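You operate a simulated robot arm through the tools that you are given. There is no shell and no other tool. Be economical: measure what you need, move in short steps, check, and stop when the job is done.

You are at the controls of a simulated two-armed robot. One attempt, no reset.

Task
Load the cores tray on the teal turntable and lock it at BAND.
Fine: the red knob frees the turntable and ends at HELD.

The check looks at the end state, three seconds after you hand in, the way a careful person would. Anything else that was tipped, shoved, dropped, spilled or broken makes it a failure.

Robot
Two 7-joint arms with two-finger parallel grippers on one trunk, on a base that drives. Base frame: it is fixed to the floor where the robot stands at the start and does not move with it; the origin is under the middle of the robot, x ahead of it, y to its left, z up. Lengths are in m, angles in degrees, forces in N, time in s.
The left shoulder is at the start at [0.05, 0.165, 1.117], the right one opposite. With the tool pointing down near the work surface each hand reaches from about 0.2 to 0.68 m from the robot's upright axis, wherever it stands, measured 20 degrees to its own side. Places, roughly: red turntable knob [0.3, -1, 0.5]; teal turntable [0.7, -1, 0.7]; top of the teal turntable [0.7, -1, 0.7]. Payload 3.91 kg a hand.
The tool frame of a hand sits at the grasp point between the pads (the TCP): z along the fingers, y along the line on which they close. The tips reach 0.03 m beyond it. The gripper opens to 0.11 m. The fingers are 0.02 m wide and 0.01 m thick; the gripper's body (0.048 by 0.112 m) begins 0.055 m behind the TCP.
Orientation is that of the tool frame in the base frame, as a unit quaternion [x, y, z, w]. With the fingers straight down and closing along the base's y, the tool's x points along the base's -x, its y along +y and its z along -z.

Tools
- The arms move only by the tool move_arm. It takes "left_motion", "right_motion" or both (then of equal length, played together; a hand with none holds still); each is a list of rows, each a list of 7 numbers: the opening in per cent of the stroke, from 0 (shut) to 100 (fully open), then the shift along the tool's x, y, z in m, then the turn, a rotation vector about the tool's x, y, z in degrees. In form: [[claw, dx, dy, dz, wx, wy, wz], ...]. A call has 1 to 20 rows; each row shifts and turns the commanded pose from where the row before left it, along the tool's axes as they then stand. Rows are played at 5 a second. More than 0.05 m and 8.6 degrees between two rows, or a gripper value outside its range, and nothing of the call is played. A pose out of reach is approached as far as the arm can. The call stops where the force on the tool passes 40 N (or 10 N more than at its start, if that is more) or the arm is blocked; 0.2 s more then pass. Each finger travels about 0.045 m/s and halts on what it meets, pressing with about 34 N; the grip force reading is that of the motor and also rises with nothing between the fingers. The clock runs only during rows and for 0.2 s after the last one: add rows that do not move to give the fingers time. The reply holds the time, the measured pose of the TCP, the force on the tool along the base axes, the opening and the grip force, in the units named above and with some noise, with the torque about the TCP (base axes, N m) and any sound that the robot's microphone picked up.
- Cameras (640 x 400 px; columns grow to the right, rows downward): "scene" is now at [0.1093, -0.0313, 1.2815]; the picture's right is [-0.39, -0.92, 0.00], its down [-0.59, 0.25, -0.77] and it looks along [0.70, -0.30, -0.64] (base axes); focal length 263 px, centre (320, 200). "left" rides on the left gripper at [0.072, -0.017, -0.103] in its tool frame; the picture's right is [0.23, 0.97, 0.00], its down [-0.76, 0.18, -0.62] and it looks along [-0.61, 0.14, 0.78] (tool axes); focal length 222 px, centre (320, 200). "right" rides on the right gripper at [0.072, 0.017, -0.103] in its tool frame; the picture's right is [-0.23, 0.97, 0.00], its down [-0.76, -0.18, -0.62] and it looks along [-0.61, -0.14, 0.78] (tool axes); focal length 222 px, centre (320, 200). There is no depth. A picture from a camera that has moved, and an enlarged one, comes with that camera's place and axes in the base frame and with its lens.
- grab_frame(camera): a new picture of that camera. The clock stands still meanwhile.
- move_column(by): slides the trunk up (or, below 0, down) by that many m; the arms and the scene camera ride with it, the base frame stays. It gives what a move gives, with no picture.
- roll_base(legs): drives the robot by 1 to 6 legs, each [ahead, left, turn to the left] in m, m and degrees, along the robot's own axes; the way and the turn of a leg run together, so that a leg with both is an arc; at most 1.5 m and 180 degrees a leg. The arms and the cameras ride along, it lands a little off, and it stops where it bumps. It gives what a move gives.
- turn_head(pan, tilt): turns the head with the scene camera to pan (to the left, within 80 degrees either way) and tilt (down, from -29 to 69), counted from straight ahead of the robot. It gives what a move gives.
- close_up(camera, box): a new picture of the part [left, top, right, bottom] of that camera's present view, enlarged. The clock stands still meanwhile.
- sign_off(): hands the job in; it is judged then, once.

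Work in short steps. Places have to be worked out from the pictures, the camera data and where the tool is seen: move nearer, look again, correct. Check each grasp and each placing, and mend what went wrong. You have 120 turns and 88 pictures in all, those below and enlarged ones among them. Open the grippers and draw the arms clear of the work before you hand the job in, unless the task says otherwise; then end with one line.

The tools are called after "Request:" as a command line: name --argument value ..., lists and objects as JSON in quotes. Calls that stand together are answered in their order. move_arm: Moves the arms, as the interface text tells. Its arguments: {"type":"object","properties":{"left_motion":{"type":"array","items":{"type":"array","items":{"type":"number"}}},"right_motion":{"type":"array","items":{"type":"array","items":{"type":"number"}}}},"required":[]} The other tools are called the same way: move_column (by) slides the trunk up or down; roll_base (legs) drives the base; turn_head (pan, tilt) turns the head that bears the scene camera; grab_frame (camera) takes a picture; close_up (camera, box) takes an enlarged picture of a part of a camera's view; sign_off () hands the job in.

At the start:

```text
clock: 0.0
left_tcp_pos: [0.4164, -0.0128, 1.0385]
left_tcp_rot: [0.0, 1.0, 0.0, 0.0]
left_wrist_force: [0.5, -0.5, 0.5]
left_torque: [0.01, 0.0, -0.02]
left_opening: 0.1101
left_grip_force: 0.0
right_tcp_pos: [0.2882, -0.384, 1.0607]
right_tcp_rot: [0.0, 1.0, 0.0, 0.0]
right_wrist_force: [0.0, -0.4, -0.2]
right_torque: [0.01, -0.01, -0.01]
right_opening: 0.11
right_grip_force: 0.1
trunk travel left (down, up): [-0.337, 0.166]
robot x, y, heading: [0.0012, 0.0014, 0.1]
head pan, tilt: [-22.9, 40.1]
```

scene: 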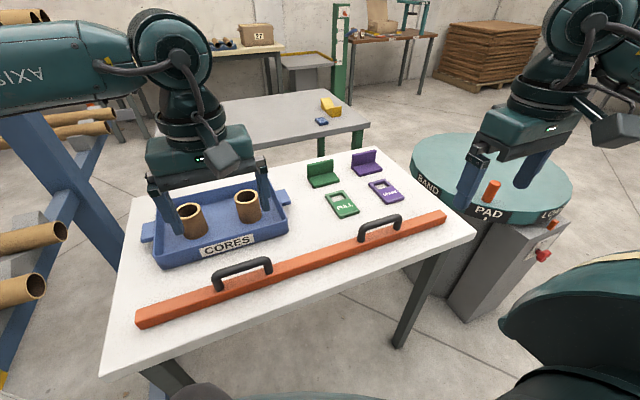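
right: 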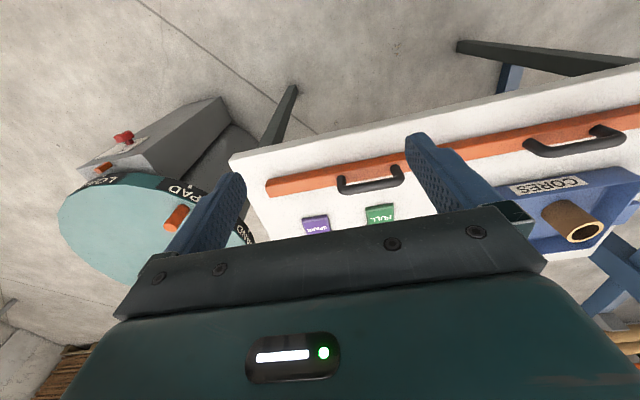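
left: 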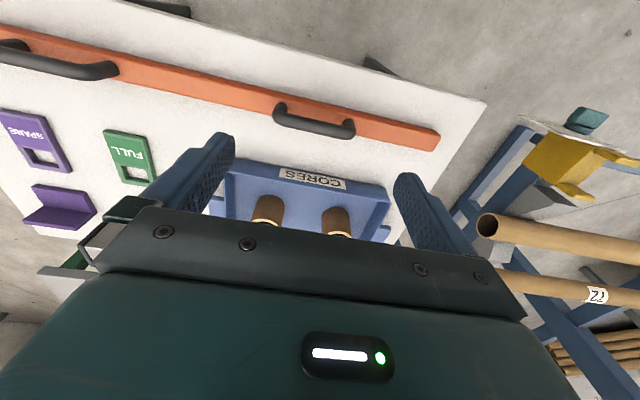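

The tray with two cores is on the white table, with the turntable to the right. I'll zoom in on the tray, the turntable and the knob first.

Request:
close_up --camera "scene" --box '[400, 120, 600, 300]'

Request:
close_up --camera "scene" --box '[120, 150, 320, 280]'

Request:
turn_head --pan -65 --tilt 35

Request:
grab_frame --camera "scene"

```text
2.22 times, centred on (500, 210) of scene
camera zoom: at [0.1093, -0.0313, 1.2815], right [-0.39, -0.92, 0.0], down [-0.59, 0.25, -0.77], along [0.7, -0.3, -0.64], focal length 585 px, centre (-80, 178)
```

zoom: 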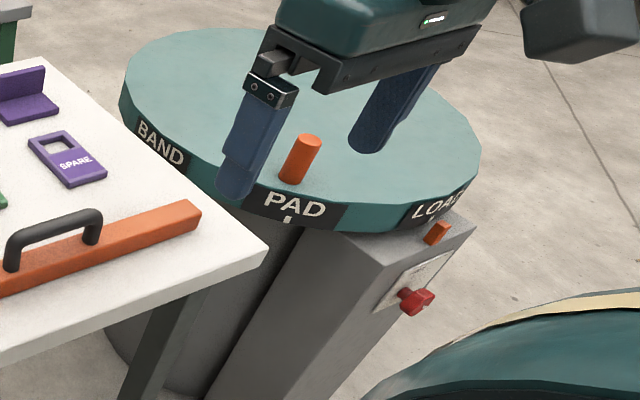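

```text
3.08 times, centred on (220, 215) of scene
camera zoom: at [0.1093, -0.0313, 1.2815], right [-0.39, -0.92, 0.0], down [-0.59, 0.25, -0.77], along [0.7, -0.3, -0.64], focal length 810 px, centre (628, 154)
```

zoom: 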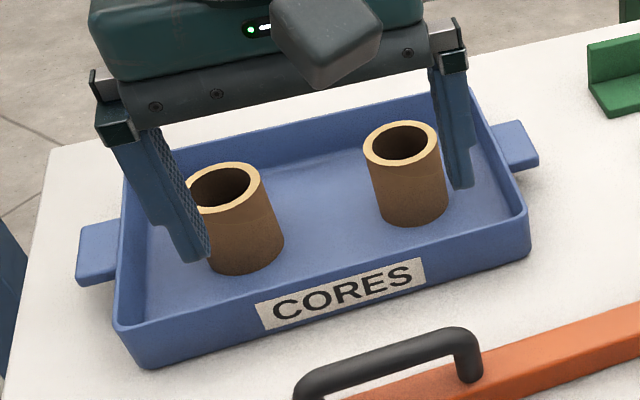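

```text
clock: 1.1
left_tcp_pos: [0.4161, -0.0121, 1.0375]
left_tcp_rot: [0.001, 1.0, 0.0, 0.0]
left_wrist_force: [0.2, -0.2, 0.8]
left_torque: [0.03, 0.01, 0.04]
left_opening: 0.1101
left_grip_force: 0.1
right_tcp_pos: [0.2879, -0.383, 1.0599]
right_tcp_rot: [0.0, 1.0, -0.001, 0.0]
right_wrist_force: [-0.6, -0.9, 0.6]
right_torque: [0.01, 0.0, -0.02]
right_opening: 0.1099
right_grip_force: 0.0
trunk travel left (down, up): [-0.337, 0.166]
robot x, y, heading: [0.0031, -0.0011, -0.1]
head pan, tilt: [-65.0, 35.0]
```

```text
82 pictures are left
camera scene: at [0.0683, -0.0781, 1.2892], right [-0.91, -0.42, 0.0], down [-0.24, 0.52, -0.82], along [0.35, -0.74, -0.57], focal length 263 px, centre (320, 200)
```

scene: 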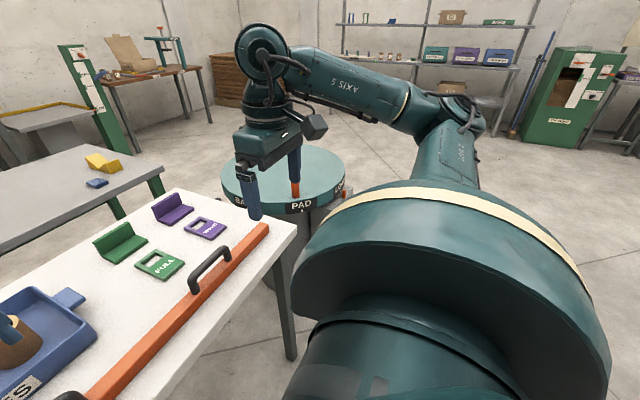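

The labels put LOAD at the pointer on the box, which is on the −x side. PAD and the peg are at about 135° and BAND at about 90°, so the table needs +90° counter-clockwise. I'll back off and drive over to face the knob and turntable, then look again.

Request:
roll_base --legs '[[-0.4, 0, 0], [0, -0.95, 0]]'

Request:
turn_head --pan 0 --tilt 40

Request:
grab_frame --camera "scene"

```text
clock: 11.7
left_tcp_pos: [-0.0169, -0.9517, 1.0384]
left_tcp_rot: [0.019, 1.0, 0.001, 0.0]
left_wrist_force: [0.4, 1.1, -0.1]
left_torque: [-0.01, 0.0, 0.01]
left_opening: 0.11
left_grip_force: 0.0
right_tcp_pos: [-0.1571, -1.3188, 1.0592]
right_tcp_rot: [0.019, 1.0, -0.001, 0.0]
right_wrist_force: [0.4, -1.1, -0.6]
right_torque: [0.01, 0.02, 0.0]
right_opening: 0.1099
right_grip_force: 0.2
trunk travel left (down, up): [-0.337, 0.166]
robot x, y, heading: [-0.4309, -0.9226, -2.2]
head pan, tilt: [-65.0, 35.0]
```

```text
clock: 13.1
left_tcp_pos: [-0.0162, -0.9518, 1.038]
left_tcp_rot: [0.02, 1.0, 0.0, 0.0]
left_wrist_force: [0.3, 0.6, -0.4]
left_torque: [-0.01, -0.03, 0.0]
left_opening: 0.1099
left_grip_force: 0.1
right_tcp_pos: [-0.1575, -1.3189, 1.059]
right_tcp_rot: [0.019, 1.0, 0.0, -0.001]
right_wrist_force: [-0.7, 0.3, 0.3]
right_torque: [-0.02, -0.02, -0.01]
right_opening: 0.1102
right_grip_force: 0.1
trunk travel left (down, up): [-0.337, 0.166]
robot x, y, heading: [-0.4303, -0.9218, -2.3]
head pan, tilt: [0.0, 40.0]
```

```text
81 pictures are left
camera scene: at [-0.3157, -0.9263, 1.2816], right [-0.04, -1.0, 0.0], down [-0.64, 0.02, -0.77], along [0.77, -0.03, -0.64], focal length 263 px, centre (320, 200)
```

scene: 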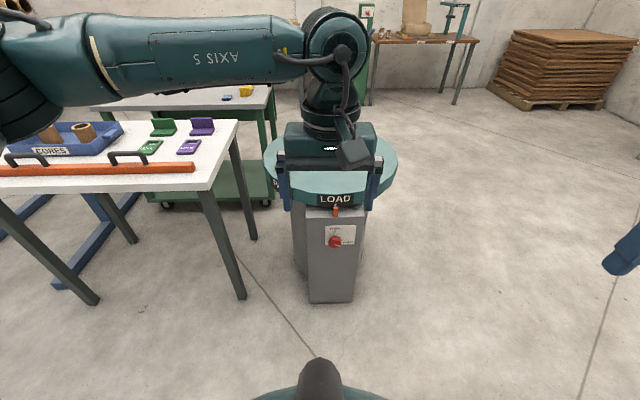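

Request:
close_up --camera "scene" --box '[290, 180, 386, 260]'

```text
5.00 times, centred on (338, 220) of scene
camera zoom: at [-0.3157, -0.9263, 1.2816], right [-0.04, -1.0, 0.0], down [-0.64, 0.02, -0.77], along [0.77, -0.03, -0.64], focal length 1317 px, centre (230, 100)
```

zoom: 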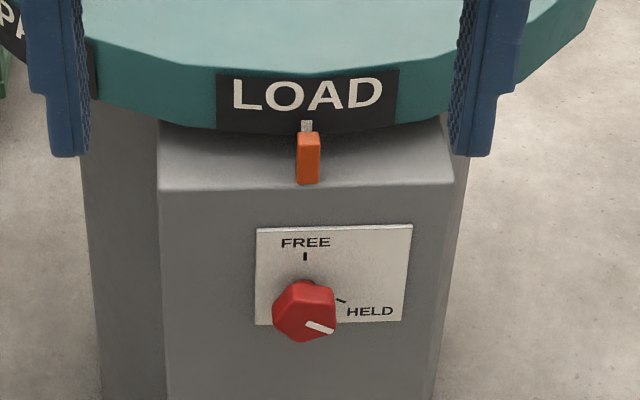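

The panel is clear: the pointer is at LOAD and the knob is at HELD, about 115° clockwise from FREE. I'll move the left arm aside, turn the right tool horizontal to face +x, then lower the trunk.

Request:
move_arm --right_motion '[[50, -0.05, 0, 0, 0, 0, 0], [50, -0.05, 0, 0, 0, 0, 0], [50, -0.05, 0, 0, 0, 0, 0], [50, -0.05, 0.02, 0, 0, 0, 0], [50, 0, 0, 0, 0, -8.2, 0], [50, 0, 0, 0, 0, -8.2, 0], [50, 0, 0, 0, 0, -8.2, 0], [50, 0, 0, 0, 0, -8.2, 0], [50, 0, 0, 0, 0, -8.2, 0], [50, 0, 0, 0, 0, -8.2, 0], [50, 0, 0, 0, 0, -8.2, 0], [50, 0, 0, 0, 0, -8.2, 0], [50, 0, 0, 0, 0, -8.2, 0], [50, 0, 0, 0, 0, -8.2, 0], [50, 0, 0, 0, 0, -8.0, 0]]' --left_motion '[[100, 0, 0.05, 0, 0, 0, 0], [100, 0, 0.05, 0, 0, 0, 0], [100, 0, 0.05, 0, 0, 0, 0], [100, 0, 0.05, 0, 0, 0, 0], [100, 0, 0.05, 0, 0, 0, 0], [100, 0, 0, 0, 0, 0, 0], [100, 0, 0, 0, 0, 0, 0], [100, 0, 0, 0, 0, 0, 0], [100, 0, 0, 0, 0, 0, 0], [100, 0, 0, 0, 0, 0, 0], [100, 0, 0, 0, 0, 0, 0], [100, 0, 0, 0, 0, 0, 0], [100, 0, 0, 0, 0, 0, 0], [100, 0, 0, 0, 0, 0, 0], [100, 0, 0, 0, 0, 0, 0]]'

Request:
move_column --by -0.3

Request:
grab_frame --camera "right"

Request:
grab_frame --camera "scene"

```text
refused: row 4 steps farther than a row can; nothing moved
```

```text
clock: 16.1
left_tcp_pos: [-0.0161, -0.951, 0.7371]
left_tcp_rot: [0.019, 1.0, 0.0, -0.001]
left_wrist_force: [0.2, 0.1, 0.2]
left_torque: [-0.01, -0.02, -0.02]
left_opening: 0.1101
left_grip_force: 0.0
right_tcp_pos: [-0.1572, -1.3187, 0.7603]
right_tcp_rot: [0.019, 1.0, 0.001, 0.0]
right_wrist_force: [-0.8, 0.9, -0.6]
right_torque: [-0.01, 0.02, 0.02]
right_opening: 0.1101
right_grip_force: 0.1
trunk travel left (down, up): [-0.037, 0.466]
robot x, y, heading: [-0.4349, -0.9256, -2.2]
head pan, tilt: [0.0, 40.0]
```

```text
79 pictures are left
camera right: at [-0.2303, -1.2989, 0.8647], right [0.26, 0.96, 0.0], down [0.75, -0.21, 0.62], along [0.6, -0.16, -0.78], focal length 222 px, centre (320, 200)
```

right: 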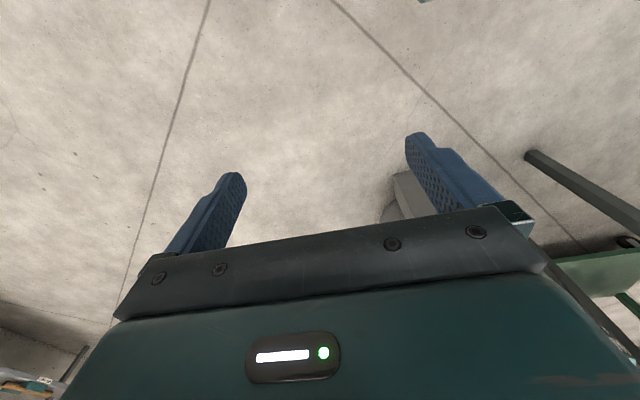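

```text
78 pictures are left
camera scene: at [-0.3157, -0.9262, 0.9817], right [-0.04, -1.0, 0.0], down [-0.64, 0.02, -0.77], along [0.77, -0.03, -0.64], focal length 263 px, centre (320, 200)
```

scene: 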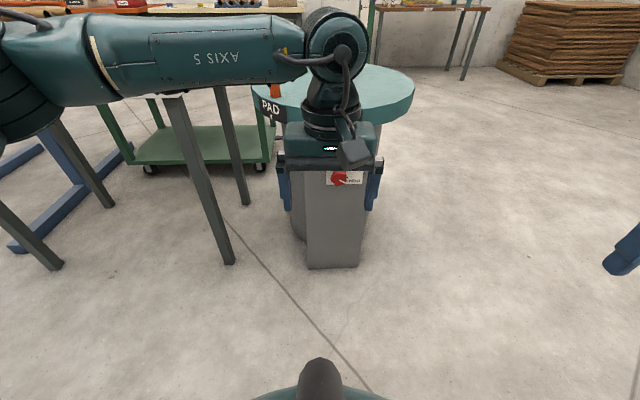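

The step was refused because a row was slightly too long; the trunk went down anyway. Redoing the arm motion with shorter rows.

Request:
move_arm --right_motion '[[50, -0.05, 0, 0, 0, 0, 0], [50, -0.05, 0, 0, 0, 0, 0], [50, -0.05, 0, 0, 0, 0, 0], [50, -0.05, 0, 0, 0, 0, 0], [50, 0, 0, 0, 0, -8.2, 0], [50, 0, 0, 0, 0, -8.2, 0], [50, 0, 0, 0, 0, -8.2, 0], [50, 0, 0, 0, 0, -8.2, 0], [50, 0, 0, 0, 0, -8.2, 0], [50, 0, 0, 0, 0, -8.2, 0], [50, 0, 0, 0, 0, -8.2, 0], [50, 0, 0, 0, 0, -8.2, 0], [50, 0, 0, 0, 0, -8.2, 0], [50, 0, 0, 0, 0, -8.2, 0], [50, 0, 0, 0, 0, -8.0, 0]]' --left_motion '[[100, 0, 0.05, 0, 0, 0, 0], [100, 0, 0.05, 0, 0, 0, 0], [100, 0, 0.05, 0, 0, 0, 0], [100, 0, 0.05, 0, 0, 0, 0], [100, 0, 0.05, 0, 0, 0, 0], [100, 0, 0, 0, 0, 0, 0], [100, 0, 0, 0, 0, 0, 0], [100, 0, 0, 0, 0, 0, 0], [100, 0, 0, 0, 0, 0, 0], [100, 0, 0, 0, 0, 0, 0], [100, 0, 0, 0, 0, 0, 0], [100, 0, 0, 0, 0, 0, 0], [100, 0, 0, 0, 0, 0, 0], [100, 0, 0, 0, 0, 0, 0], [100, 0, 0, 0, 0, 0, 0]]'

Request:
grab_frame --camera "scene"

```text
clock: 19.3
left_tcp_pos: [-0.0107, -0.7035, 0.7391]
left_tcp_rot: [0.02, 1.0, 0.0, 0.001]
left_wrist_force: [0.6, 0.1, 0.3]
left_torque: [0.0, -0.01, -0.01]
left_opening: 0.1101
left_grip_force: 0.0
right_tcp_pos: [0.0425, -1.3271, 0.7608]
right_tcp_rot: [0.015, 0.786, -0.011, 0.618]
right_wrist_force: [0.2, 0.1, -0.6]
right_torque: [-0.01, 0.01, -0.04]
right_opening: 0.0553
right_grip_force: 0.2
right hand out of reach, approached as far as the arm can: row 14, 15
trunk travel left (down, up): [-0.037, 0.466]
robot x, y, heading: [-0.4295, -0.9233, -2.2]
head pan, tilt: [0.0, 40.0]
```

```text
77 pictures are left
camera scene: at [-0.3157, -0.9262, 0.9816], right [-0.04, -1.0, 0.0], down [-0.64, 0.02, -0.77], along [0.77, -0.03, -0.64], focal length 263 px, centre (320, 200)
```

scene: 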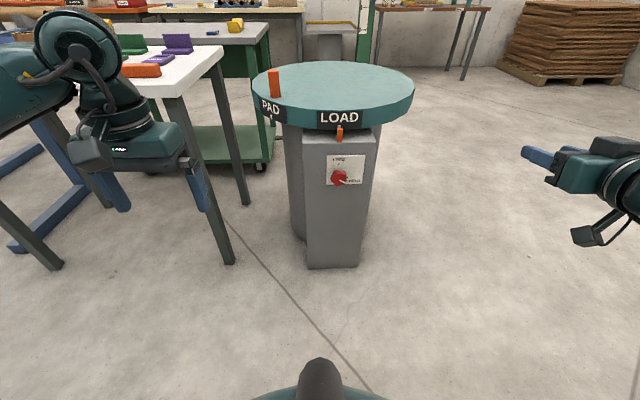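

The hand stopped at about 76° of pitch, short of 90. I'll bring it left and down toward the knob's line, then try the remaining pitch.

Request:
move_arm --right_motion '[[60, 0, 0.05, 0, 0, 0, 0], [60, 0, 0.05, 0, 0, 0, 0], [60, 0, 0.05, 0, 0, 0, 0], [60, 0, 0.05, 0, 0, 0, 0], [60, 0.05, 0, 0, 0, 0, 0], [60, 0.05, 0, 0, 0, 0, 0], [60, 0.05, 0, 0, 0, 0, 0], [60, 0, 0, 0, 0, 0, 0]]'

Request:
grab_frame --camera "scene"

Request:
grab_frame --camera "right"

```text
clock: 21.1
left_tcp_pos: [-0.0103, -0.7032, 0.7391]
left_tcp_rot: [0.019, 1.0, -0.001, 0.001]
left_wrist_force: [0.2, 0.0, -0.3]
left_torque: [-0.02, -0.02, 0.02]
left_opening: 0.1103
left_grip_force: 0.1
right_tcp_pos: [0.0158, -1.2195, 0.7571]
right_tcp_rot: [0.013, 0.785, -0.008, 0.619]
right_wrist_force: [0.2, 0.7, 0.5]
right_torque: [-0.02, -0.01, -0.01]
right_opening: 0.066
right_grip_force: 0.0
right hand out of reach, approached as far as the arm can: row 3, 4, 5, 6, 7
trunk travel left (down, up): [-0.037, 0.466]
robot x, y, heading: [-0.4311, -0.9197, -2.1]
head pan, tilt: [0.0, 40.0]
```

```text
76 pictures are left
camera scene: at [-0.3157, -0.9263, 0.9816], right [-0.04, -1.0, 0.0], down [-0.64, 0.02, -0.77], along [0.77, -0.03, -0.64], focal length 263 px, centre (320, 200)
```

scene: 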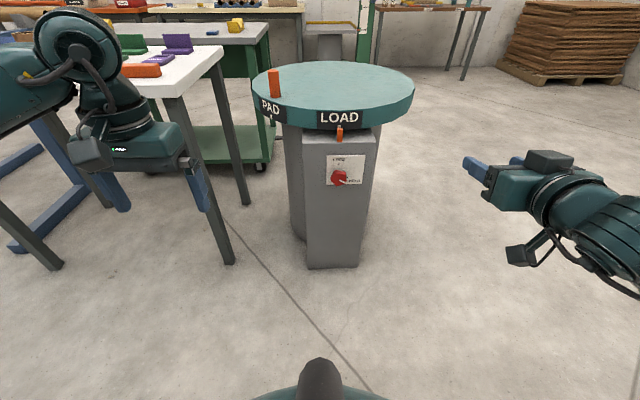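

```text
75 pictures are left
camera right: at [-0.1015, -1.1981, 0.7118], right [0.08, 0.97, 0.22], down [-0.43, -0.17, 0.89], along [0.9, -0.17, 0.41], focal length 222 px, centre (320, 200)
```

right: 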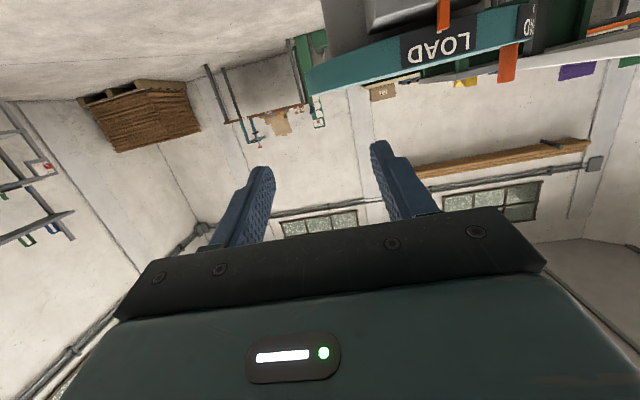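

The arm looks too folded for a horizontal tool this close to the body. I'll push the hand forward along its axis, which should make more poses reachable.

Request:
move_arm --right_motion '[[60, 0, 0, 0.05, 0, 0, 0], [60, 0, 0, 0.05, 0, 0, 0], [60, 0, 0, 0.05, 0, 0, 0], [60, 0, 0, 0, 0, 0, 0], [60, 0, 0, 0, 0, 0, 0]]'

```text
clock: 22.3
left_tcp_pos: [-0.0102, -0.7033, 0.739]
left_tcp_rot: [0.019, 1.0, -0.001, 0.0]
left_wrist_force: [-0.4, 0.0, -0.2]
left_torque: [0.01, 0.01, -0.02]
left_opening: 0.11
left_grip_force: 0.0
right_tcp_pos: [0.1095, -1.2513, 0.7156]
right_tcp_rot: [0.014, 0.786, -0.01, 0.618]
right_wrist_force: [0.7, -0.9, -0.7]
right_torque: [-0.04, 0.0, -0.01]
right_opening: 0.0662
right_grip_force: 0.1
right hand out of reach, approached as far as the arm can: row 1, 2, 3
trunk travel left (down, up): [-0.037, 0.466]
robot x, y, heading: [-0.4324, -0.9261, -2.5]
head pan, tilt: [0.0, 40.0]
```

Checking whether more pitch is available now that the arm is further extended.

Request:
move_arm --right_motion '[[60, 0, 0, 0, 0, -7, 0], [60, 0, 0, 0, 0, -7, 0], [60, 0, 0, 0, 0, 0, 0], [60, 0, 0, 0, 0, 0, 0]]'

Request:
move_arm --right_motion '[[60, 0, 0, 0.05, 0, 0, 0], [60, 0, 0, 0.05, 0, 0, 0], [60, 0, 0, 0, 0, 0, 0], [60, 0, 0, 0, 0, 0, 0]]'

Request:
grab_frame --camera "scene"

```text
clock: 23.3
left_tcp_pos: [-0.0096, -0.7035, 0.7389]
left_tcp_rot: [0.019, 1.0, 0.001, -0.001]
left_wrist_force: [-0.1, -0.7, 0.3]
left_torque: [-0.01, 0.01, 0.0]
left_opening: 0.11
left_grip_force: 0.2
right_tcp_pos: [0.1097, -1.2513, 0.7165]
right_tcp_rot: [0.013, 0.786, -0.01, 0.618]
right_wrist_force: [-0.2, -0.2, -0.6]
right_torque: [0.02, 0.02, -0.01]
right_opening: 0.066
right_grip_force: 0.0
right hand out of reach, approached as far as the arm can: row 1, 2
trunk travel left (down, up): [-0.037, 0.466]
robot x, y, heading: [-0.4296, -0.9228, -2.2]
head pan, tilt: [0.0, 40.0]
```

```text
clock: 24.3
left_tcp_pos: [-0.0095, -0.7043, 0.739]
left_tcp_rot: [0.02, 1.0, 0.0, -0.001]
left_wrist_force: [-0.9, -0.8, 0.5]
left_torque: [0.02, -0.01, -0.01]
left_opening: 0.1097
left_grip_force: 0.1
right_tcp_pos: [0.1866, -1.2647, 0.6852]
right_tcp_rot: [0.014, 0.786, -0.01, 0.619]
right_wrist_force: [0.2, 0.5, 0.8]
right_torque: [0.02, -0.02, 0.01]
right_opening: 0.0661
right_grip_force: 0.1
right hand out of reach, approached as far as the arm can: row 1, 2
trunk travel left (down, up): [-0.037, 0.466]
robot x, y, heading: [-0.4329, -0.9232, -2.2]
head pan, tilt: [0.0, 40.0]
```

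```text
74 pictures are left
camera scene: at [-0.3157, -0.9263, 0.9816], right [-0.04, -1.0, 0.0], down [-0.64, 0.02, -0.77], along [0.77, -0.03, -0.64], focal length 263 px, centre (320, 200)
```

scene: 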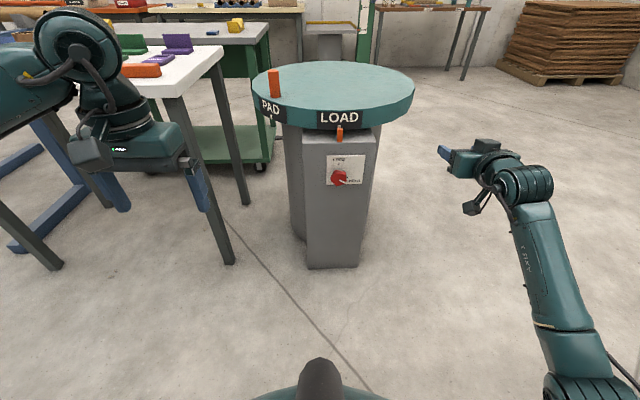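

The orientation looks stuck on a joint limit. I'll test whether rolling the hand about its own axis frees it.

Request:
move_arm --right_motion '[[60, 0, 0, 0, 0, 0, 8], [60, 0, 0, 0, 0, 0, 8], [60, 0, 0, 0, 0, 0, 8], [60, 0, 0, 0, 0, 0, 8], [60, 0, 0, 0, 0, 0, 8], [60, 0, 0, 0, 0, 0, 8], [60, 0, 0, 0, 0, 0, 0]]'

Request:
grab_frame --camera "scene"

```text
clock: 25.9
left_tcp_pos: [-0.0108, -0.7041, 0.7378]
left_tcp_rot: [0.019, 1.0, 0.0, 0.0]
left_wrist_force: [0.6, -0.4, 0.0]
left_torque: [0.02, -0.02, -0.06]
left_opening: 0.1102
left_grip_force: 0.1
right_tcp_pos: [0.1824, -1.2634, 0.6817]
right_tcp_rot: [0.332, 0.712, 0.244, 0.568]
right_wrist_force: [-1.2, -0.5, 0.3]
right_torque: [-0.03, -0.01, 0.0]
right_opening: 0.066
right_grip_force: 0.0
right hand out of reach, approached as far as the arm can: row 3
trunk travel left (down, up): [-0.037, 0.466]
robot x, y, heading: [-0.4292, -0.9225, -2.2]
head pan, tilt: [0.0, 40.0]
```

```text
73 pictures are left
camera scene: at [-0.3157, -0.9263, 0.9816], right [-0.04, -1.0, 0.0], down [-0.64, 0.02, -0.77], along [0.77, -0.03, -0.64], focal length 263 px, centre (320, 200)
```

scene: 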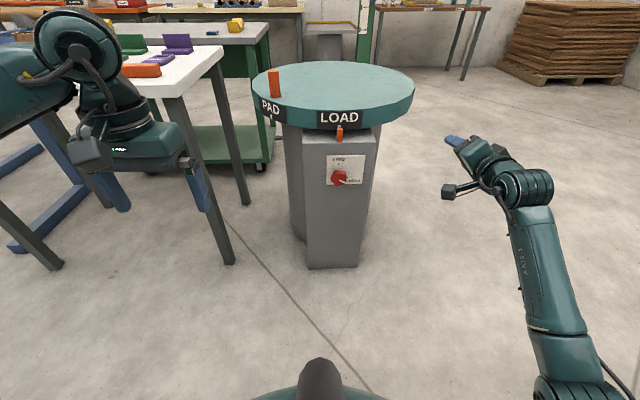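

Rolling works and the arm is no longer stuck. Next I need to know the knob's shape to choose the grip roll.

Request:
close_up --camera "scene" --box '[320, 148, 368, 188]'

Request:
move_arm --right_motion '[[60, 0, 0, 0, 0, 0, 8], [60, 0, 0, 0, 0, 0, 8], [60, 0, 0, 0, 0, 0, 8], [60, 0, 0, 0, 0, 0, 8], [60, 0, 0, 0, 0, 0, 8], [60, 0, 0, 0, -7, 0, 0], [60, 0, 0, 0, -7, 0, 0], [60, 0, 0, 0, 0, 0, 0]]'

```text
10.00 times, centred on (344, 168) of scene
camera zoom: at [-0.3157, -0.9263, 0.9816], right [-0.04, -1.0, 0.0], down [-0.64, 0.02, -0.77], along [0.77, -0.03, -0.64], focal length 2634 px, centre (80, 520)
```

zoom: 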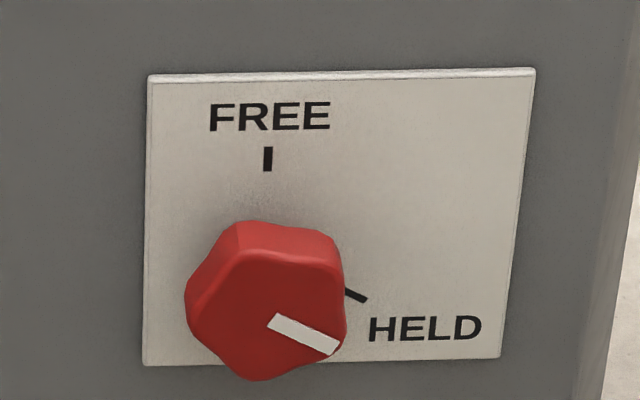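

```text
clock: 27.7
left_tcp_pos: [-0.0098, -0.7041, 0.7388]
left_tcp_rot: [0.02, 1.0, 0.0, 0.0]
left_wrist_force: [-0.8, 0.4, 0.4]
left_torque: [0.01, 0.01, 0.0]
left_opening: 0.1099
left_grip_force: 0.1
right_tcp_pos: [0.1817, -1.2617, 0.6823]
right_tcp_rot: [0.496, 0.499, 0.488, 0.517]
right_wrist_force: [0.1, -0.9, -0.1]
right_torque: [0.02, -0.03, 0.04]
right_opening: 0.0659
right_grip_force: 0.0
trunk travel left (down, up): [-0.037, 0.466]
robot x, y, heading: [-0.4317, -0.9223, -2.4]
head pan, tilt: [0.0, 40.0]
```

It is a round five-lobed knob about 4.5 cm across, so any roll will do, with HELD about 120° clockwise from FREE. I put it at about (0.36, −1.01, 0.505). I'll move the hand in front of it.

Request:
move_arm --right_motion '[[80, 0.04, -0.03, 0, 0, 0, 0], [80, 0.04, -0.03, 0, 0, 0, 0], [80, 0.04, -0.03, 0, 0, 0, 0], [80, 0.04, -0.03, 0, 0, 0, 0], [80, 0.04, -0.03, 0, 0, 0, 0], [80, 0.04, -0.027, 0, 0, 0, 0], [80, 0.01, 0, 0, 0, 0, 0], [80, 0, 0, 0, 0, 0, 0]]'

Request:
grab_frame --camera "right"

Request:
grab_frame --camera "scene"

```text
clock: 28.4
left_tcp_pos: [-0.008, -0.7047, 0.7374]
left_tcp_rot: [0.019, 1.0, 0.001, -0.001]
left_wrist_force: [-0.6, -1.1, 0.1]
left_torque: [0.0, -0.03, -0.03]
left_opening: 0.1101
left_grip_force: 0.0
right_tcp_pos: [0.1855, -1.2398, 0.6186]
right_tcp_rot: [0.451, 0.529, 0.421, 0.582]
right_wrist_force: [0.7, -0.2, -0.3]
right_torque: [0.01, -0.05, 0.0]
right_opening: 0.0881
right_grip_force: 0.0
trunk travel left (down, up): [-0.037, 0.466]
robot x, y, heading: [-0.4326, -0.9249, -2.0]
head pan, tilt: [0.0, 40.0]
stopped in row 3 (right hand): the arm was blocked; the commanded pose is now the measured one
```

```text
71 pictures are left
camera right: at [0.0878, -1.1567, 0.6162], right [-0.03, 0.01, 1.0], down [-0.68, -0.73, -0.01], along [0.73, -0.68, 0.03], focal length 222 px, centre (320, 200)
```

right: 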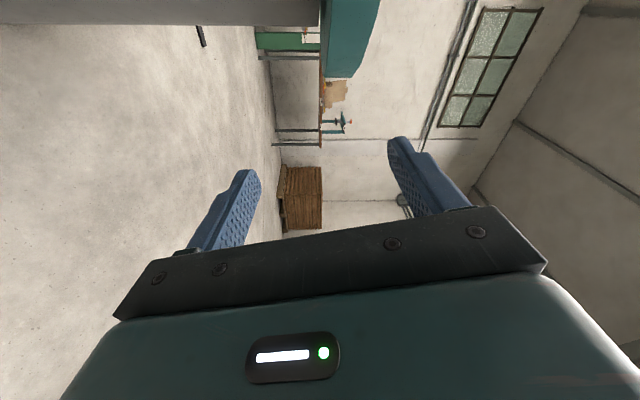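

```text
70 pictures are left
camera scene: at [-0.3158, -0.9274, 0.9811], right [-0.04, -1.0, 0.0], down [-0.64, 0.03, -0.77], along [0.77, -0.03, -0.64], focal length 263 px, centre (320, 200)
```

scene: 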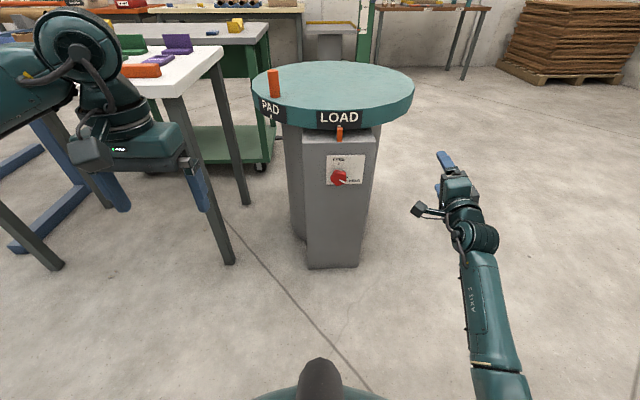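

The arm was blocked reaching across in front of the body. It should be easier if I shift the robot left so the knob lies on the right arm's own side.

Request:
roll_base --legs '[[0, 0.22, 2.2]]'

Request:
move_arm --right_motion '[[80, 0, -0.02, 0, 0, 0, 0], [80, 0, -0.02, 0, 0, 0, 0], [80, 0, -0.02, 0, 0, 0, 0], [80, 0, -0.02, 0, 0, 0, 0], [80, 0, 0, 0, 0, 0, 0]]'

Request:
grab_frame --camera "scene"

```text
clock: 30.9
left_tcp_pos: [-0.0168, -0.4722, 0.7393]
left_tcp_rot: [-0.003, 1.0, 0.002, 0.0]
left_wrist_force: [-0.8, 0.0, -0.3]
left_torque: [-0.03, -0.01, 0.01]
left_opening: 0.1099
left_grip_force: 0.1
right_tcp_pos: [0.2023, -0.9961, 0.6178]
right_tcp_rot: [0.441, 0.539, 0.435, 0.571]
right_wrist_force: [-0.2, 0.6, -1.0]
right_torque: [-0.02, 0.01, 0.04]
right_opening: 0.0881
right_grip_force: 0.1
trunk travel left (down, up): [-0.037, 0.466]
robot x, y, heading: [-0.429, -0.7129, 0.2]
head pan, tilt: [0.0, 40.0]
```

```text
clock: 32.1
left_tcp_pos: [-0.0157, -0.4711, 0.7389]
left_tcp_rot: [-0.002, 1.0, 0.0, 0.0]
left_wrist_force: [0.1, -0.4, -0.6]
left_torque: [0.01, -0.03, 0.03]
left_opening: 0.1101
left_grip_force: 0.1
right_tcp_pos: [0.2022, -1.0147, 0.5436]
right_tcp_rot: [0.44, 0.54, 0.433, 0.572]
right_wrist_force: [0.2, 0.2, -0.1]
right_torque: [0.01, -0.01, -0.02]
right_opening: 0.0879
right_grip_force: 0.1
trunk travel left (down, up): [-0.037, 0.466]
robot x, y, heading: [-0.4272, -0.7091, 0.4]
head pan, tilt: [0.0, 40.0]
```

```text
69 pictures are left
camera scene: at [-0.3121, -0.7061, 0.9816], right [0.01, -1.0, 0.0], down [-0.64, 0.0, -0.77], along [0.77, 0.0, -0.64], focal length 263 px, centre (320, 200)
```

scene: 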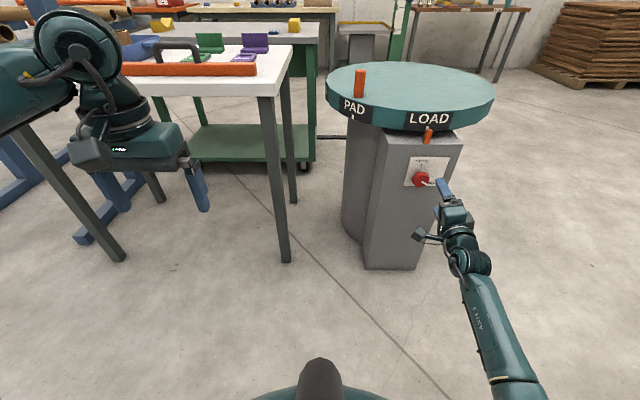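

The hand is in front of the panel at a roll of about 76° and horizontal. I'll zoom in to refine the knob position from here and check the hand's view.

Request:
close_up --camera "scene" --box '[395, 145, 475, 195]'

Request:
grab_frame --camera "right"

```text
8.00 times, centred on (435, 170) of scene
camera zoom: at [-0.3121, -0.7061, 0.9816], right [0.01, -1.0, 0.0], down [-0.64, 0.0, -0.77], along [0.77, 0.0, -0.64], focal length 2107 px, centre (-600, 440)
```

zoom: 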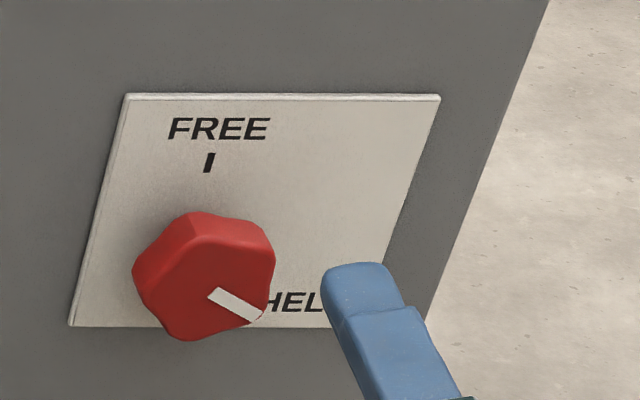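

```text
67 pictures are left
camera right: at [0.1016, -0.9369, 0.5402], right [-0.03, 0.01, 1.0], down [-0.65, -0.76, -0.01], along [0.76, -0.65, 0.03], focal length 222 px, centre (320, 200)
```

right: 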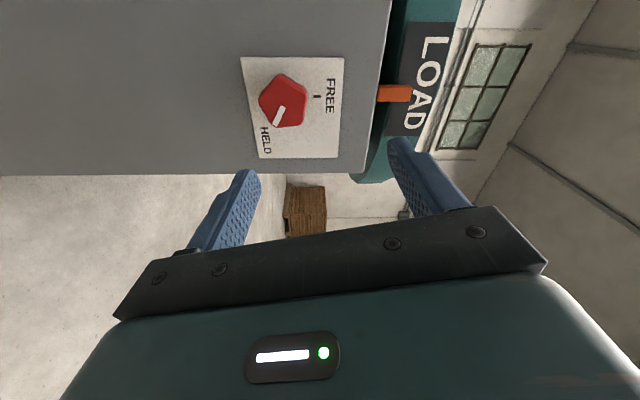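

I get the knob front at about (0.337, −1.007, 0.515). Before gripping I'll roll the hand +72°, so there is room for the full −120° turn.

Request:
move_arm --right_motion '[[80, 0, 0, 0, 0, 0, 8], [80, 0, 0, 0, 0, 0, 8], [80, 0, 0, 0, 0, 0, 8], [80, 0, 0, 0, 0, 0, 8], [80, 0, 0, 0, 0, 0, 8], [80, 0, 0, 0, 0, 0, 8], [80, 0, 0, 0, 0, 0, 8], [80, 0, 0, 0, 0, 0, 8], [80, 0, 0, 0, 0, 0, 8], [80, 0, 0, 0, 0, 0, 0]]'

```text
clock: 34.3
left_tcp_pos: [-0.0167, -0.4704, 0.7379]
left_tcp_rot: [-0.002, 1.0, 0.001, 0.0]
left_wrist_force: [-0.1, -0.2, -0.2]
left_torque: [0.02, -0.03, 0.01]
left_opening: 0.11
left_grip_force: 0.0
right_tcp_pos: [0.2036, -1.014, 0.5414]
right_tcp_rot: [0.673, 0.177, 0.687, 0.207]
right_wrist_force: [-0.4, -1.0, -0.3]
right_torque: [-0.04, 0.01, 0.0]
right_opening: 0.088
right_grip_force: 0.1
trunk travel left (down, up): [-0.037, 0.466]
robot x, y, heading: [-0.4275, -0.7103, 0.6]
head pan, tilt: [0.0, 40.0]
```

The roll of about 148° was reached. Now I'll align sideways and advance to just short of the knob.

Request:
move_arm --right_motion '[[80, -0.02, -0.025, 0, 0, 0, 0], [80, 0, 0, 0.03, 0, 0, 0], [80, 0, 0, 0.03, 0, 0, 0], [80, 0, 0, 0, 0, 0, 0]]'

Request:
grab_frame --camera "right"

Request:
close_up --camera "scene" --box '[385, 130, 481, 190]'

```text
clock: 35.3
left_tcp_pos: [-0.0162, -0.4704, 0.7374]
left_tcp_rot: [-0.002, 1.0, -0.001, 0.0]
left_wrist_force: [0.4, -0.3, -0.9]
left_torque: [0.02, 0.03, -0.03]
left_opening: 0.1103
left_grip_force: 0.1
right_tcp_pos: [0.2645, -1.0058, 0.5123]
right_tcp_rot: [0.673, 0.178, 0.687, 0.209]
right_wrist_force: [0.3, 0.3, 0.4]
right_torque: [0.0, 0.05, -0.05]
right_opening: 0.0879
right_grip_force: 0.0
trunk travel left (down, up): [-0.037, 0.466]
robot x, y, heading: [-0.4323, -0.7052, 0.6]
head pan, tilt: [0.0, 40.0]
```

```text
66 pictures are left
camera right: at [0.1596, -0.9785, 0.5806], right [-0.05, -0.95, 0.32], down [-0.61, -0.23, -0.76], along [0.79, -0.23, -0.57], focal length 222 px, centre (320, 200)
```

right: 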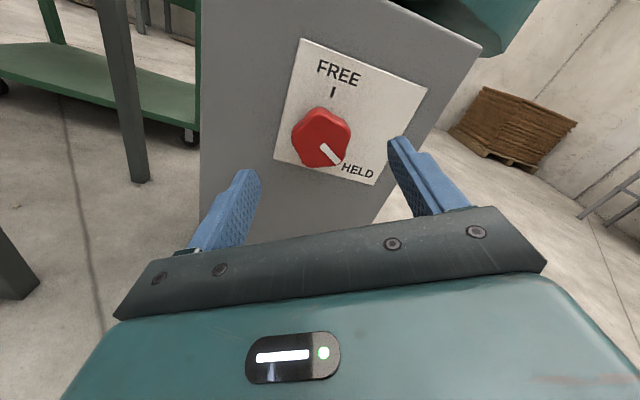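

```text
6.67 times, centred on (433, 160) of scene
camera zoom: at [-0.3121, -0.7061, 0.9816], right [0.01, -1.0, 0.0], down [-0.64, 0.0, -0.77], along [0.77, 0.0, -0.64], focal length 1756 px, centre (-433, 467)
```

zoom: 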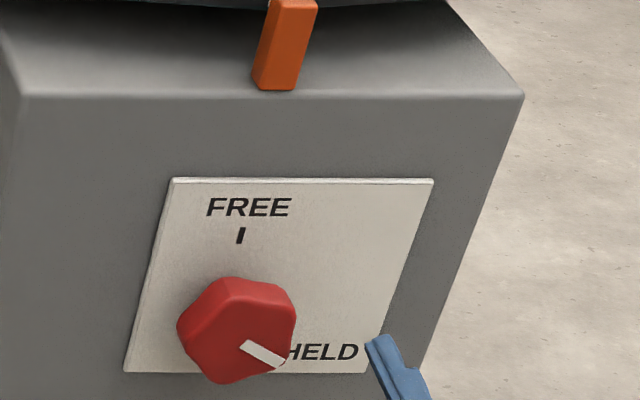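

The knob lines up at (−1.009, 0.514) against the hand's (−1.006, 0.512). I'll go forward 0.055 m and close.

Request:
move_arm --right_motion '[[80, 0, 0, 0.02, 0, 0, 0], [80, 0, 0, 0.02, 0, 0, 0], [80, 0, 0, 0.018, 0, 0, 0], [80, 0, 0, 0, 0, 0, 0], [40, 0, 0, 0, 0, 0, 0], [20, 0, 0, 0, 0, 0, 0], [20, 0, 0, 0, 0, 0, 0], [20, 0, 0, 0, 0, 0, 0], [20, 0, 0, 0, 0, 0, 0]]'

Request:
grab_frame --camera "right"

```text
clock: 37.3
left_tcp_pos: [-0.0161, -0.4703, 0.7384]
left_tcp_rot: [-0.004, 1.0, 0.0, 0.0]
left_wrist_force: [-0.2, 1.1, -0.3]
left_torque: [0.01, 0.0, 0.03]
left_opening: 0.1099
left_grip_force: 0.1
right_tcp_pos: [0.3219, -1.0069, 0.5159]
right_tcp_rot: [0.673, 0.178, 0.687, 0.209]
right_wrist_force: [1.5, 0.5, -1.5]
right_torque: [-0.02, 0.28, 0.61]
right_opening: 0.0468
right_grip_force: 44.7
trunk travel left (down, up): [-0.037, 0.466]
robot x, y, heading: [-0.4275, -0.7099, 0.3]
head pan, tilt: [0.0, 40.0]
```

```text
64 pictures are left
camera right: at [0.2164, -0.9797, 0.5838], right [-0.04, -0.95, 0.32], down [-0.61, -0.23, -0.76], along [0.79, -0.23, -0.57], focal length 222 px, centre (320, 200)
```

right: 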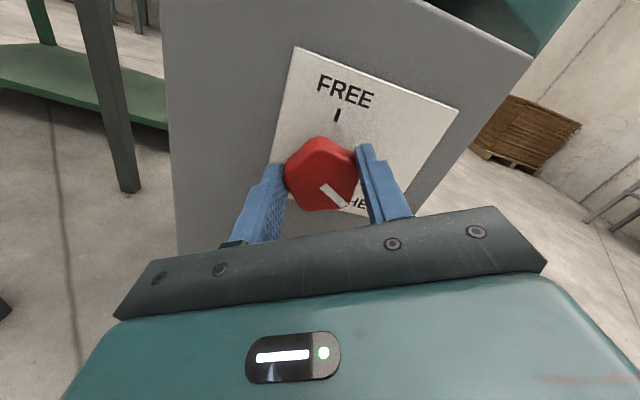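

The knob is gripped at 0.047 m. Turning −120° about the tool axis toward FREE, in 15 rows of 8°.

Request:
move_arm --right_motion '[[20, 0, 0, 0, 0, 0, -8], [20, 0, 0, 0, 0, 0, -8], [20, 0, 0, 0, 0, 0, -8], [20, 0, 0, 0, 0, 0, -8], [20, 0, 0, 0, 0, 0, -8], [20, 0, 0, 0, 0, 0, -8], [20, 0, 0, 0, 0, 0, -8], [20, 0, 0, 0, 0, 0, 0]]'

Request:
grab_frame --camera "right"

```text
clock: 39.1
left_tcp_pos: [-0.0161, -0.4706, 0.7376]
left_tcp_rot: [-0.004, 1.0, 0.0, -0.001]
left_wrist_force: [0.4, 0.3, 0.2]
left_torque: [-0.01, -0.03, -0.06]
left_opening: 0.1101
left_grip_force: 0.0
right_tcp_pos: [0.3216, -1.0039, 0.5093]
right_tcp_rot: [0.512, 0.478, 0.508, 0.502]
right_wrist_force: [-16.3, 22.1, -14.0]
right_torque: [0.07, 0.85, 0.32]
right_opening: 0.0459
right_grip_force: 44.9
trunk travel left (down, up): [-0.037, 0.466]
robot x, y, heading: [-0.4323, -0.7081, 0.4]
head pan, tilt: [0.0, 40.0]
```

```text
63 pictures are left
camera right: at [0.2201, -0.9291, 0.529], right [-0.03, -0.27, 0.96], down [-0.64, -0.74, -0.22], along [0.77, -0.62, -0.15], focal length 222 px, centre (320, 200)
```

right: 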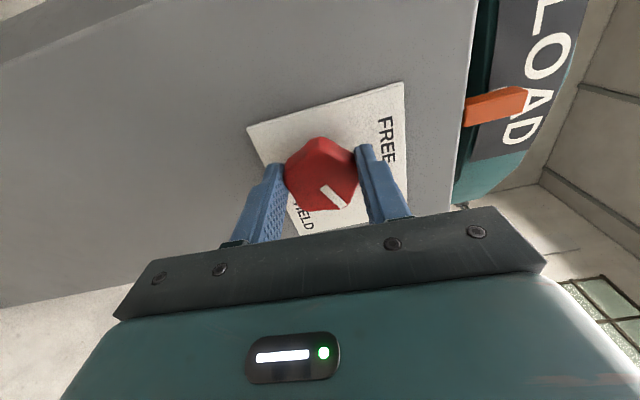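

The knob followed the hand by 56° with some side load building. I'll relieve that with a small shift and turn the remaining 64°.

Request:
move_arm --right_motion '[[20, 0.003, -0.005, -0.002, 0, 0, 0], [20, 0, 0, 0, 0, 0, -8], [20, 0, 0, 0, 0, 0, -8], [20, 0, 0, 0, 0, 0, -8], [20, 0, 0, 0, 0, 0, -8], [20, 0, 0, 0, 0, 0, -8], [20, 0, 0, 0, 0, 0, -8], [20, 0, 0, 0, 0, 0, -8], [20, 0, 0, 0, 0, 0, -7], [20, 0, 0, 0, 0, 0, 0]]'

Request:
grab_frame --camera "right"

```text
clock: 41.3
left_tcp_pos: [-0.0146, -0.4709, 0.7368]
left_tcp_rot: [-0.002, 1.0, 0.001, -0.002]
left_wrist_force: [-0.4, 0.7, 0.2]
left_torque: [0.01, 0.0, 0.02]
left_opening: 0.1097
left_grip_force: 0.1
right_tcp_pos: [0.3209, -1.0078, 0.5036]
right_tcp_rot: [0.19, 0.674, 0.167, 0.694]
right_wrist_force: [14.9, -3.8, -24.5]
right_torque: [0.0, 0.05, 0.46]
right_opening: 0.0454
right_grip_force: 44.6
trunk travel left (down, up): [-0.037, 0.466]
robot x, y, heading: [-0.4296, -0.7099, 0.4]
head pan, tilt: [0.0, 40.0]
```

```text
62 pictures are left
camera right: at [0.2203, -0.9536, 0.4487], right [0.02, 0.74, 0.67], down [-0.65, -0.5, 0.57], along [0.76, -0.45, 0.48], focal length 222 px, centre (320, 200)
```

right: 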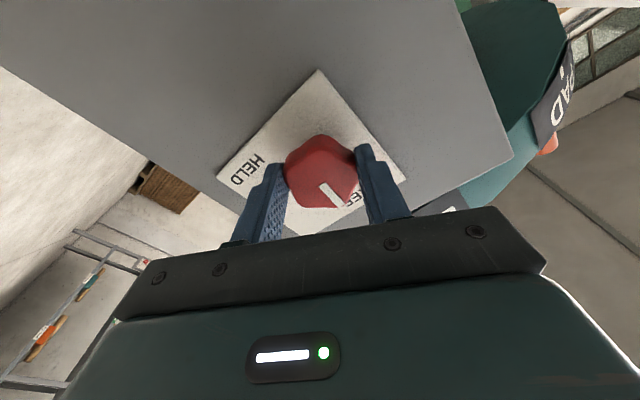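

The knob appears to be at FREE. I'll open, back straight out and check.

Request:
move_arm --right_motion '[[60, 0, 0, 0, 0, 0, 0], [90, 0, 0, 0, 0, 0, 0], [90, 0, 0, 0, 0, 0, 0], [90, 0, 0, -0.03, 0, 0, 0], [90, 0, 0, -0.04, 0, 0, 0], [90, 0, 0, -0.04, 0, 0, 0], [90, 0, 0, 0, 0, 0, 0]]'

Request:
close_up --camera "scene" --box '[325, 60, 500, 200]'

```text
clock: 42.9
left_tcp_pos: [-0.0162, -0.4705, 0.7379]
left_tcp_rot: [-0.002, 1.0, 0.0, 0.001]
left_wrist_force: [-0.2, -0.3, -0.6]
left_torque: [0.01, 0.0, 0.01]
left_opening: 0.1099
left_grip_force: 0.0
right_tcp_pos: [0.212, -1.0028, 0.5043]
right_tcp_rot: [0.189, 0.67, 0.169, 0.698]
right_wrist_force: [-0.5, 0.5, 0.5]
right_torque: [-0.02, 0.01, 0.04]
right_opening: 0.0988
right_grip_force: 0.1
right hand out of reach, approached as far as the arm can: row 4
trunk travel left (down, up): [-0.037, 0.466]
robot x, y, heading: [-0.4253, -0.71, 0.4]
head pan, tilt: [0.0, 40.0]
```

```text
2.86 times, centred on (412, 130) of scene
camera zoom: at [-0.3121, -0.7062, 0.9817], right [0.01, -1.0, 0.0], down [-0.64, 0.0, -0.77], along [0.77, 0.0, -0.64], focal length 752 px, centre (56, 400)
```

zoom: 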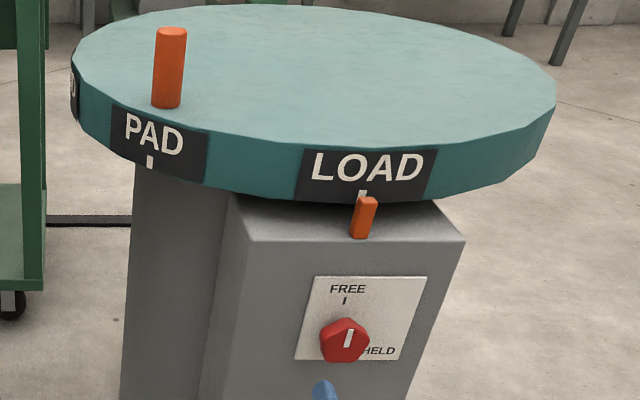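

The knob is at FREE and the pointer at LOAD. The peg is at about (0.51, −0.825), z 0.705–0.78, on a radius of 0.26. I'll raise the trunk, turn the right tool down with its closing axis along the tangent, then drive in closer.

Request:
move_column --by 0.36

Request:
move_arm --right_motion '[[90, 0, 0, 0, 4.0, 7.1, 0], [90, 0, 0, 0, 4.0, 7.1, 0], [90, 0, 0, 0, 4.0, 7.1, 0], [90, 0, 0, 0, 4.0, 7.1, 0], [90, 0, 0, 0, 4.0, 7.1, 0], [90, 0, 0, 0, 4.0, 7.1, 0], [90, 0, 0, 0, 4.0, 7.1, 0], [90, 0, 0, 0, 4.0, 7.1, 0], [90, 0, 0, 0, 4.0, 7.1, 0], [90, 0, 0, 0, 4.0, 7.1, 0], [90, 0, 0, 0, 4.0, 7.1, 0], [90, 0, 0, 0, 0, 0, 8], [90, 0, 0, 0, 0, 0, 8], [90, 0, 0, 0, 0, 0, 0]]'

```text
clock: 46.4
left_tcp_pos: [-0.0162, -0.4708, 1.0985]
left_tcp_rot: [-0.002, 1.0, 0.0, 0.0]
left_wrist_force: [0.9, 0.7, -0.5]
left_torque: [-0.01, -0.02, 0.02]
left_opening: 0.11
left_grip_force: 0.1
right_tcp_pos: [0.2121, -1.0017, 0.8634]
right_tcp_rot: [0.188, 0.67, 0.17, 0.698]
right_wrist_force: [0.2, -0.5, -0.3]
right_torque: [0.01, 0.02, -0.03]
right_opening: 0.0987
right_grip_force: 0.1
trunk travel left (down, up): [-0.397, 0.106]
robot x, y, heading: [-0.4237, -0.7088, 0.3]
head pan, tilt: [0.0, 40.0]
```

```text
clock: 49.4
left_tcp_pos: [-0.0167, -0.4706, 1.0972]
left_tcp_rot: [-0.003, 1.0, 0.0, 0.0]
left_wrist_force: [-0.1, -0.5, 0.0]
left_torque: [0.02, 0.03, 0.04]
left_opening: 0.1097
left_grip_force: 0.1
right_tcp_pos: [0.2063, -1.003, 0.8493]
right_tcp_rot: [0.327, 0.75, 0.218, 0.532]
right_wrist_force: [0.0, 0.4, 0.7]
right_torque: [0.03, 0.02, -0.04]
right_opening: 0.0989
right_grip_force: 0.1
right hand out of reach, approached as far as the arm can: row 3, 4, 5, 6, 7, 8, 9, 10, 11
trunk travel left (down, up): [-0.397, 0.106]
robot x, y, heading: [-0.4286, -0.7094, 0.1]
head pan, tilt: [0.0, 40.0]
```

The tool can't point down that far out. I'll pull the hand back 0.17 m, then finish the pitch of about 70° more about base y.

Request:
move_arm --right_motion '[[90, 0.0093, -0.011, -0.04, 0, 0, 0], [90, 0.0093, -0.011, -0.04, 0, 0, 0], [90, 0.0093, -0.011, -0.04, 0, 0, 0], [90, 0.0093, -0.011, -0.04, 0, 0, 0], [90, 0, 0, 0, 5.63, 5.39, -0.16], [90, 0, 0, 0, 5.63, 5.39, -0.16], [90, 0, 0, 0, 5.63, 5.39, -0.16], [90, 0, 0, 0, 5.63, 5.39, -0.16], [90, 0, 0, 0, 5.63, 5.39, -0.16], [90, 0, 0, 0, 5.63, 5.39, -0.16], [90, 0, 0, 0, 5.63, 5.39, -0.16], [90, 0, 0, 0, 5.63, 5.39, -0.16], [90, 0, 0, 0, 5.63, 5.39, -0.16], [90, 0, 0, 0, 0, 0, 0]]'

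```text
clock: 50.9
left_tcp_pos: [-0.017, -0.4707, 1.0977]
left_tcp_rot: [-0.003, 1.0, 0.0, 0.0]
left_wrist_force: [-0.6, 0.2, 0.2]
left_torque: [-0.03, 0.06, 0.01]
left_opening: 0.1102
left_grip_force: 0.1
right_tcp_pos: [0.0327, -1.0619, 0.8633]
right_tcp_rot: [0.293, 0.817, 0.102, 0.486]
right_wrist_force: [0.7, 0.0, 0.5]
right_torque: [0.01, 0.03, 0.0]
right_opening: 0.0989
right_grip_force: 0.0
right hand out of reach, approached as far as the arm can: row 6, 7
trunk travel left (down, up): [-0.397, 0.106]
robot x, y, heading: [-0.4286, -0.7069, 0.2]
head pan, tilt: [0.0, 40.0]
stopped in row 7 (right hand): the arm was blocked; the commanded pose is now the measured one
```

Blocked again, so I'll look at the arm's configuration.

Request:
turn_head --pan -35 --tilt 30

Request:
grab_frame --camera "scene"

```text
clock: 51.9
left_tcp_pos: [-0.0159, -0.4706, 1.0988]
left_tcp_rot: [-0.004, 1.0, 0.001, 0.0]
left_wrist_force: [0.3, 0.5, 0.2]
left_torque: [-0.04, -0.05, 0.0]
left_opening: 0.1102
left_grip_force: 0.0
right_tcp_pos: [0.0319, -1.0622, 0.8634]
right_tcp_rot: [0.291, 0.817, 0.103, 0.486]
right_wrist_force: [0.4, 1.1, -0.3]
right_torque: [0.0, -0.02, 0.0]
right_opening: 0.0989
right_grip_force: 0.1
trunk travel left (down, up): [-0.397, 0.106]
robot x, y, heading: [-0.4275, -0.7087, 0.1]
head pan, tilt: [-35.0, 30.0]
```

```text
60 pictures are left
camera scene: at [-0.3226, -0.7581, 1.357], right [-0.57, -0.82, 0.0], down [-0.41, 0.28, -0.87], along [0.71, -0.49, -0.5], focal length 263 px, centre (320, 200)
```

scene: 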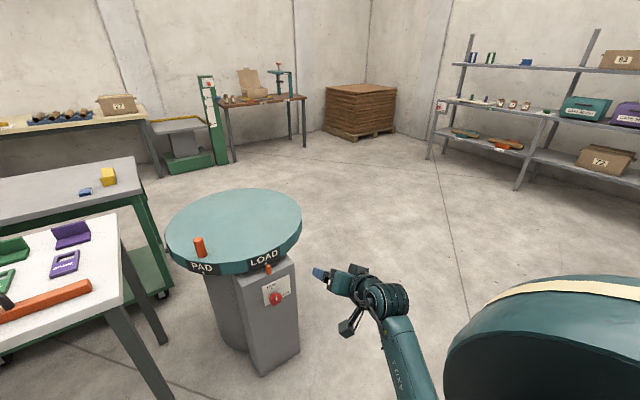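

The elbow hangs low here, whereas the original tool-down pose had it up. I'll roll back to zero first, then pitch down, reversing the way I came.

Request:
move_arm --right_motion '[[90, 0, 0, 0, 0, 0, -7.1], [90, 0, 0, 0, 0, 0, -7.1], [90, 0, 0, 0, 0, 0, -7.1], [90, 0, 0, 0, 0, 0, -7.1], [90, 0, 0, 0, 0, 0, -7.1], [90, 0, 0, 0, 0, 0, 0], [90, 0, 0, 0, 0, 7, 0], [90, 0, 0, 0, 0, 7, 0], [90, 0, 0, 0, 0, 7, 0], [90, 0, 0, 0, 0, 7, 0], [90, 0, 0, 0, 0, 7, 0], [90, 0, 0, 0, 0, 7, 0], [90, 0, 0, 0, 0, 7, 0], [90, 0, 0, 0, 0, 7, 0], [90, 0, 0, 0, 0, 0, 0]]'

```text
clock: 55.1
left_tcp_pos: [-0.017, -0.4714, 1.0986]
left_tcp_rot: [-0.003, 1.0, 0.0, 0.0]
left_wrist_force: [-0.1, -0.3, -0.1]
left_torque: [0.0, 0.0, -0.02]
left_opening: 0.11
left_grip_force: 0.1
right_tcp_pos: [0.034, -1.0622, 0.863]
right_tcp_rot: [0.143, 0.98, 0.13, 0.038]
right_wrist_force: [0.4, 1.0, 0.5]
right_torque: [0.01, 0.01, -0.03]
right_opening: 0.0988
right_grip_force: 0.1
right hand out of reach, approached as far as the arm can: row 2, 4, 5
trunk travel left (down, up): [-0.397, 0.106]
robot x, y, heading: [-0.4281, -0.7072, 0.3]
head pan, tilt: [-35.0, 30.0]
```

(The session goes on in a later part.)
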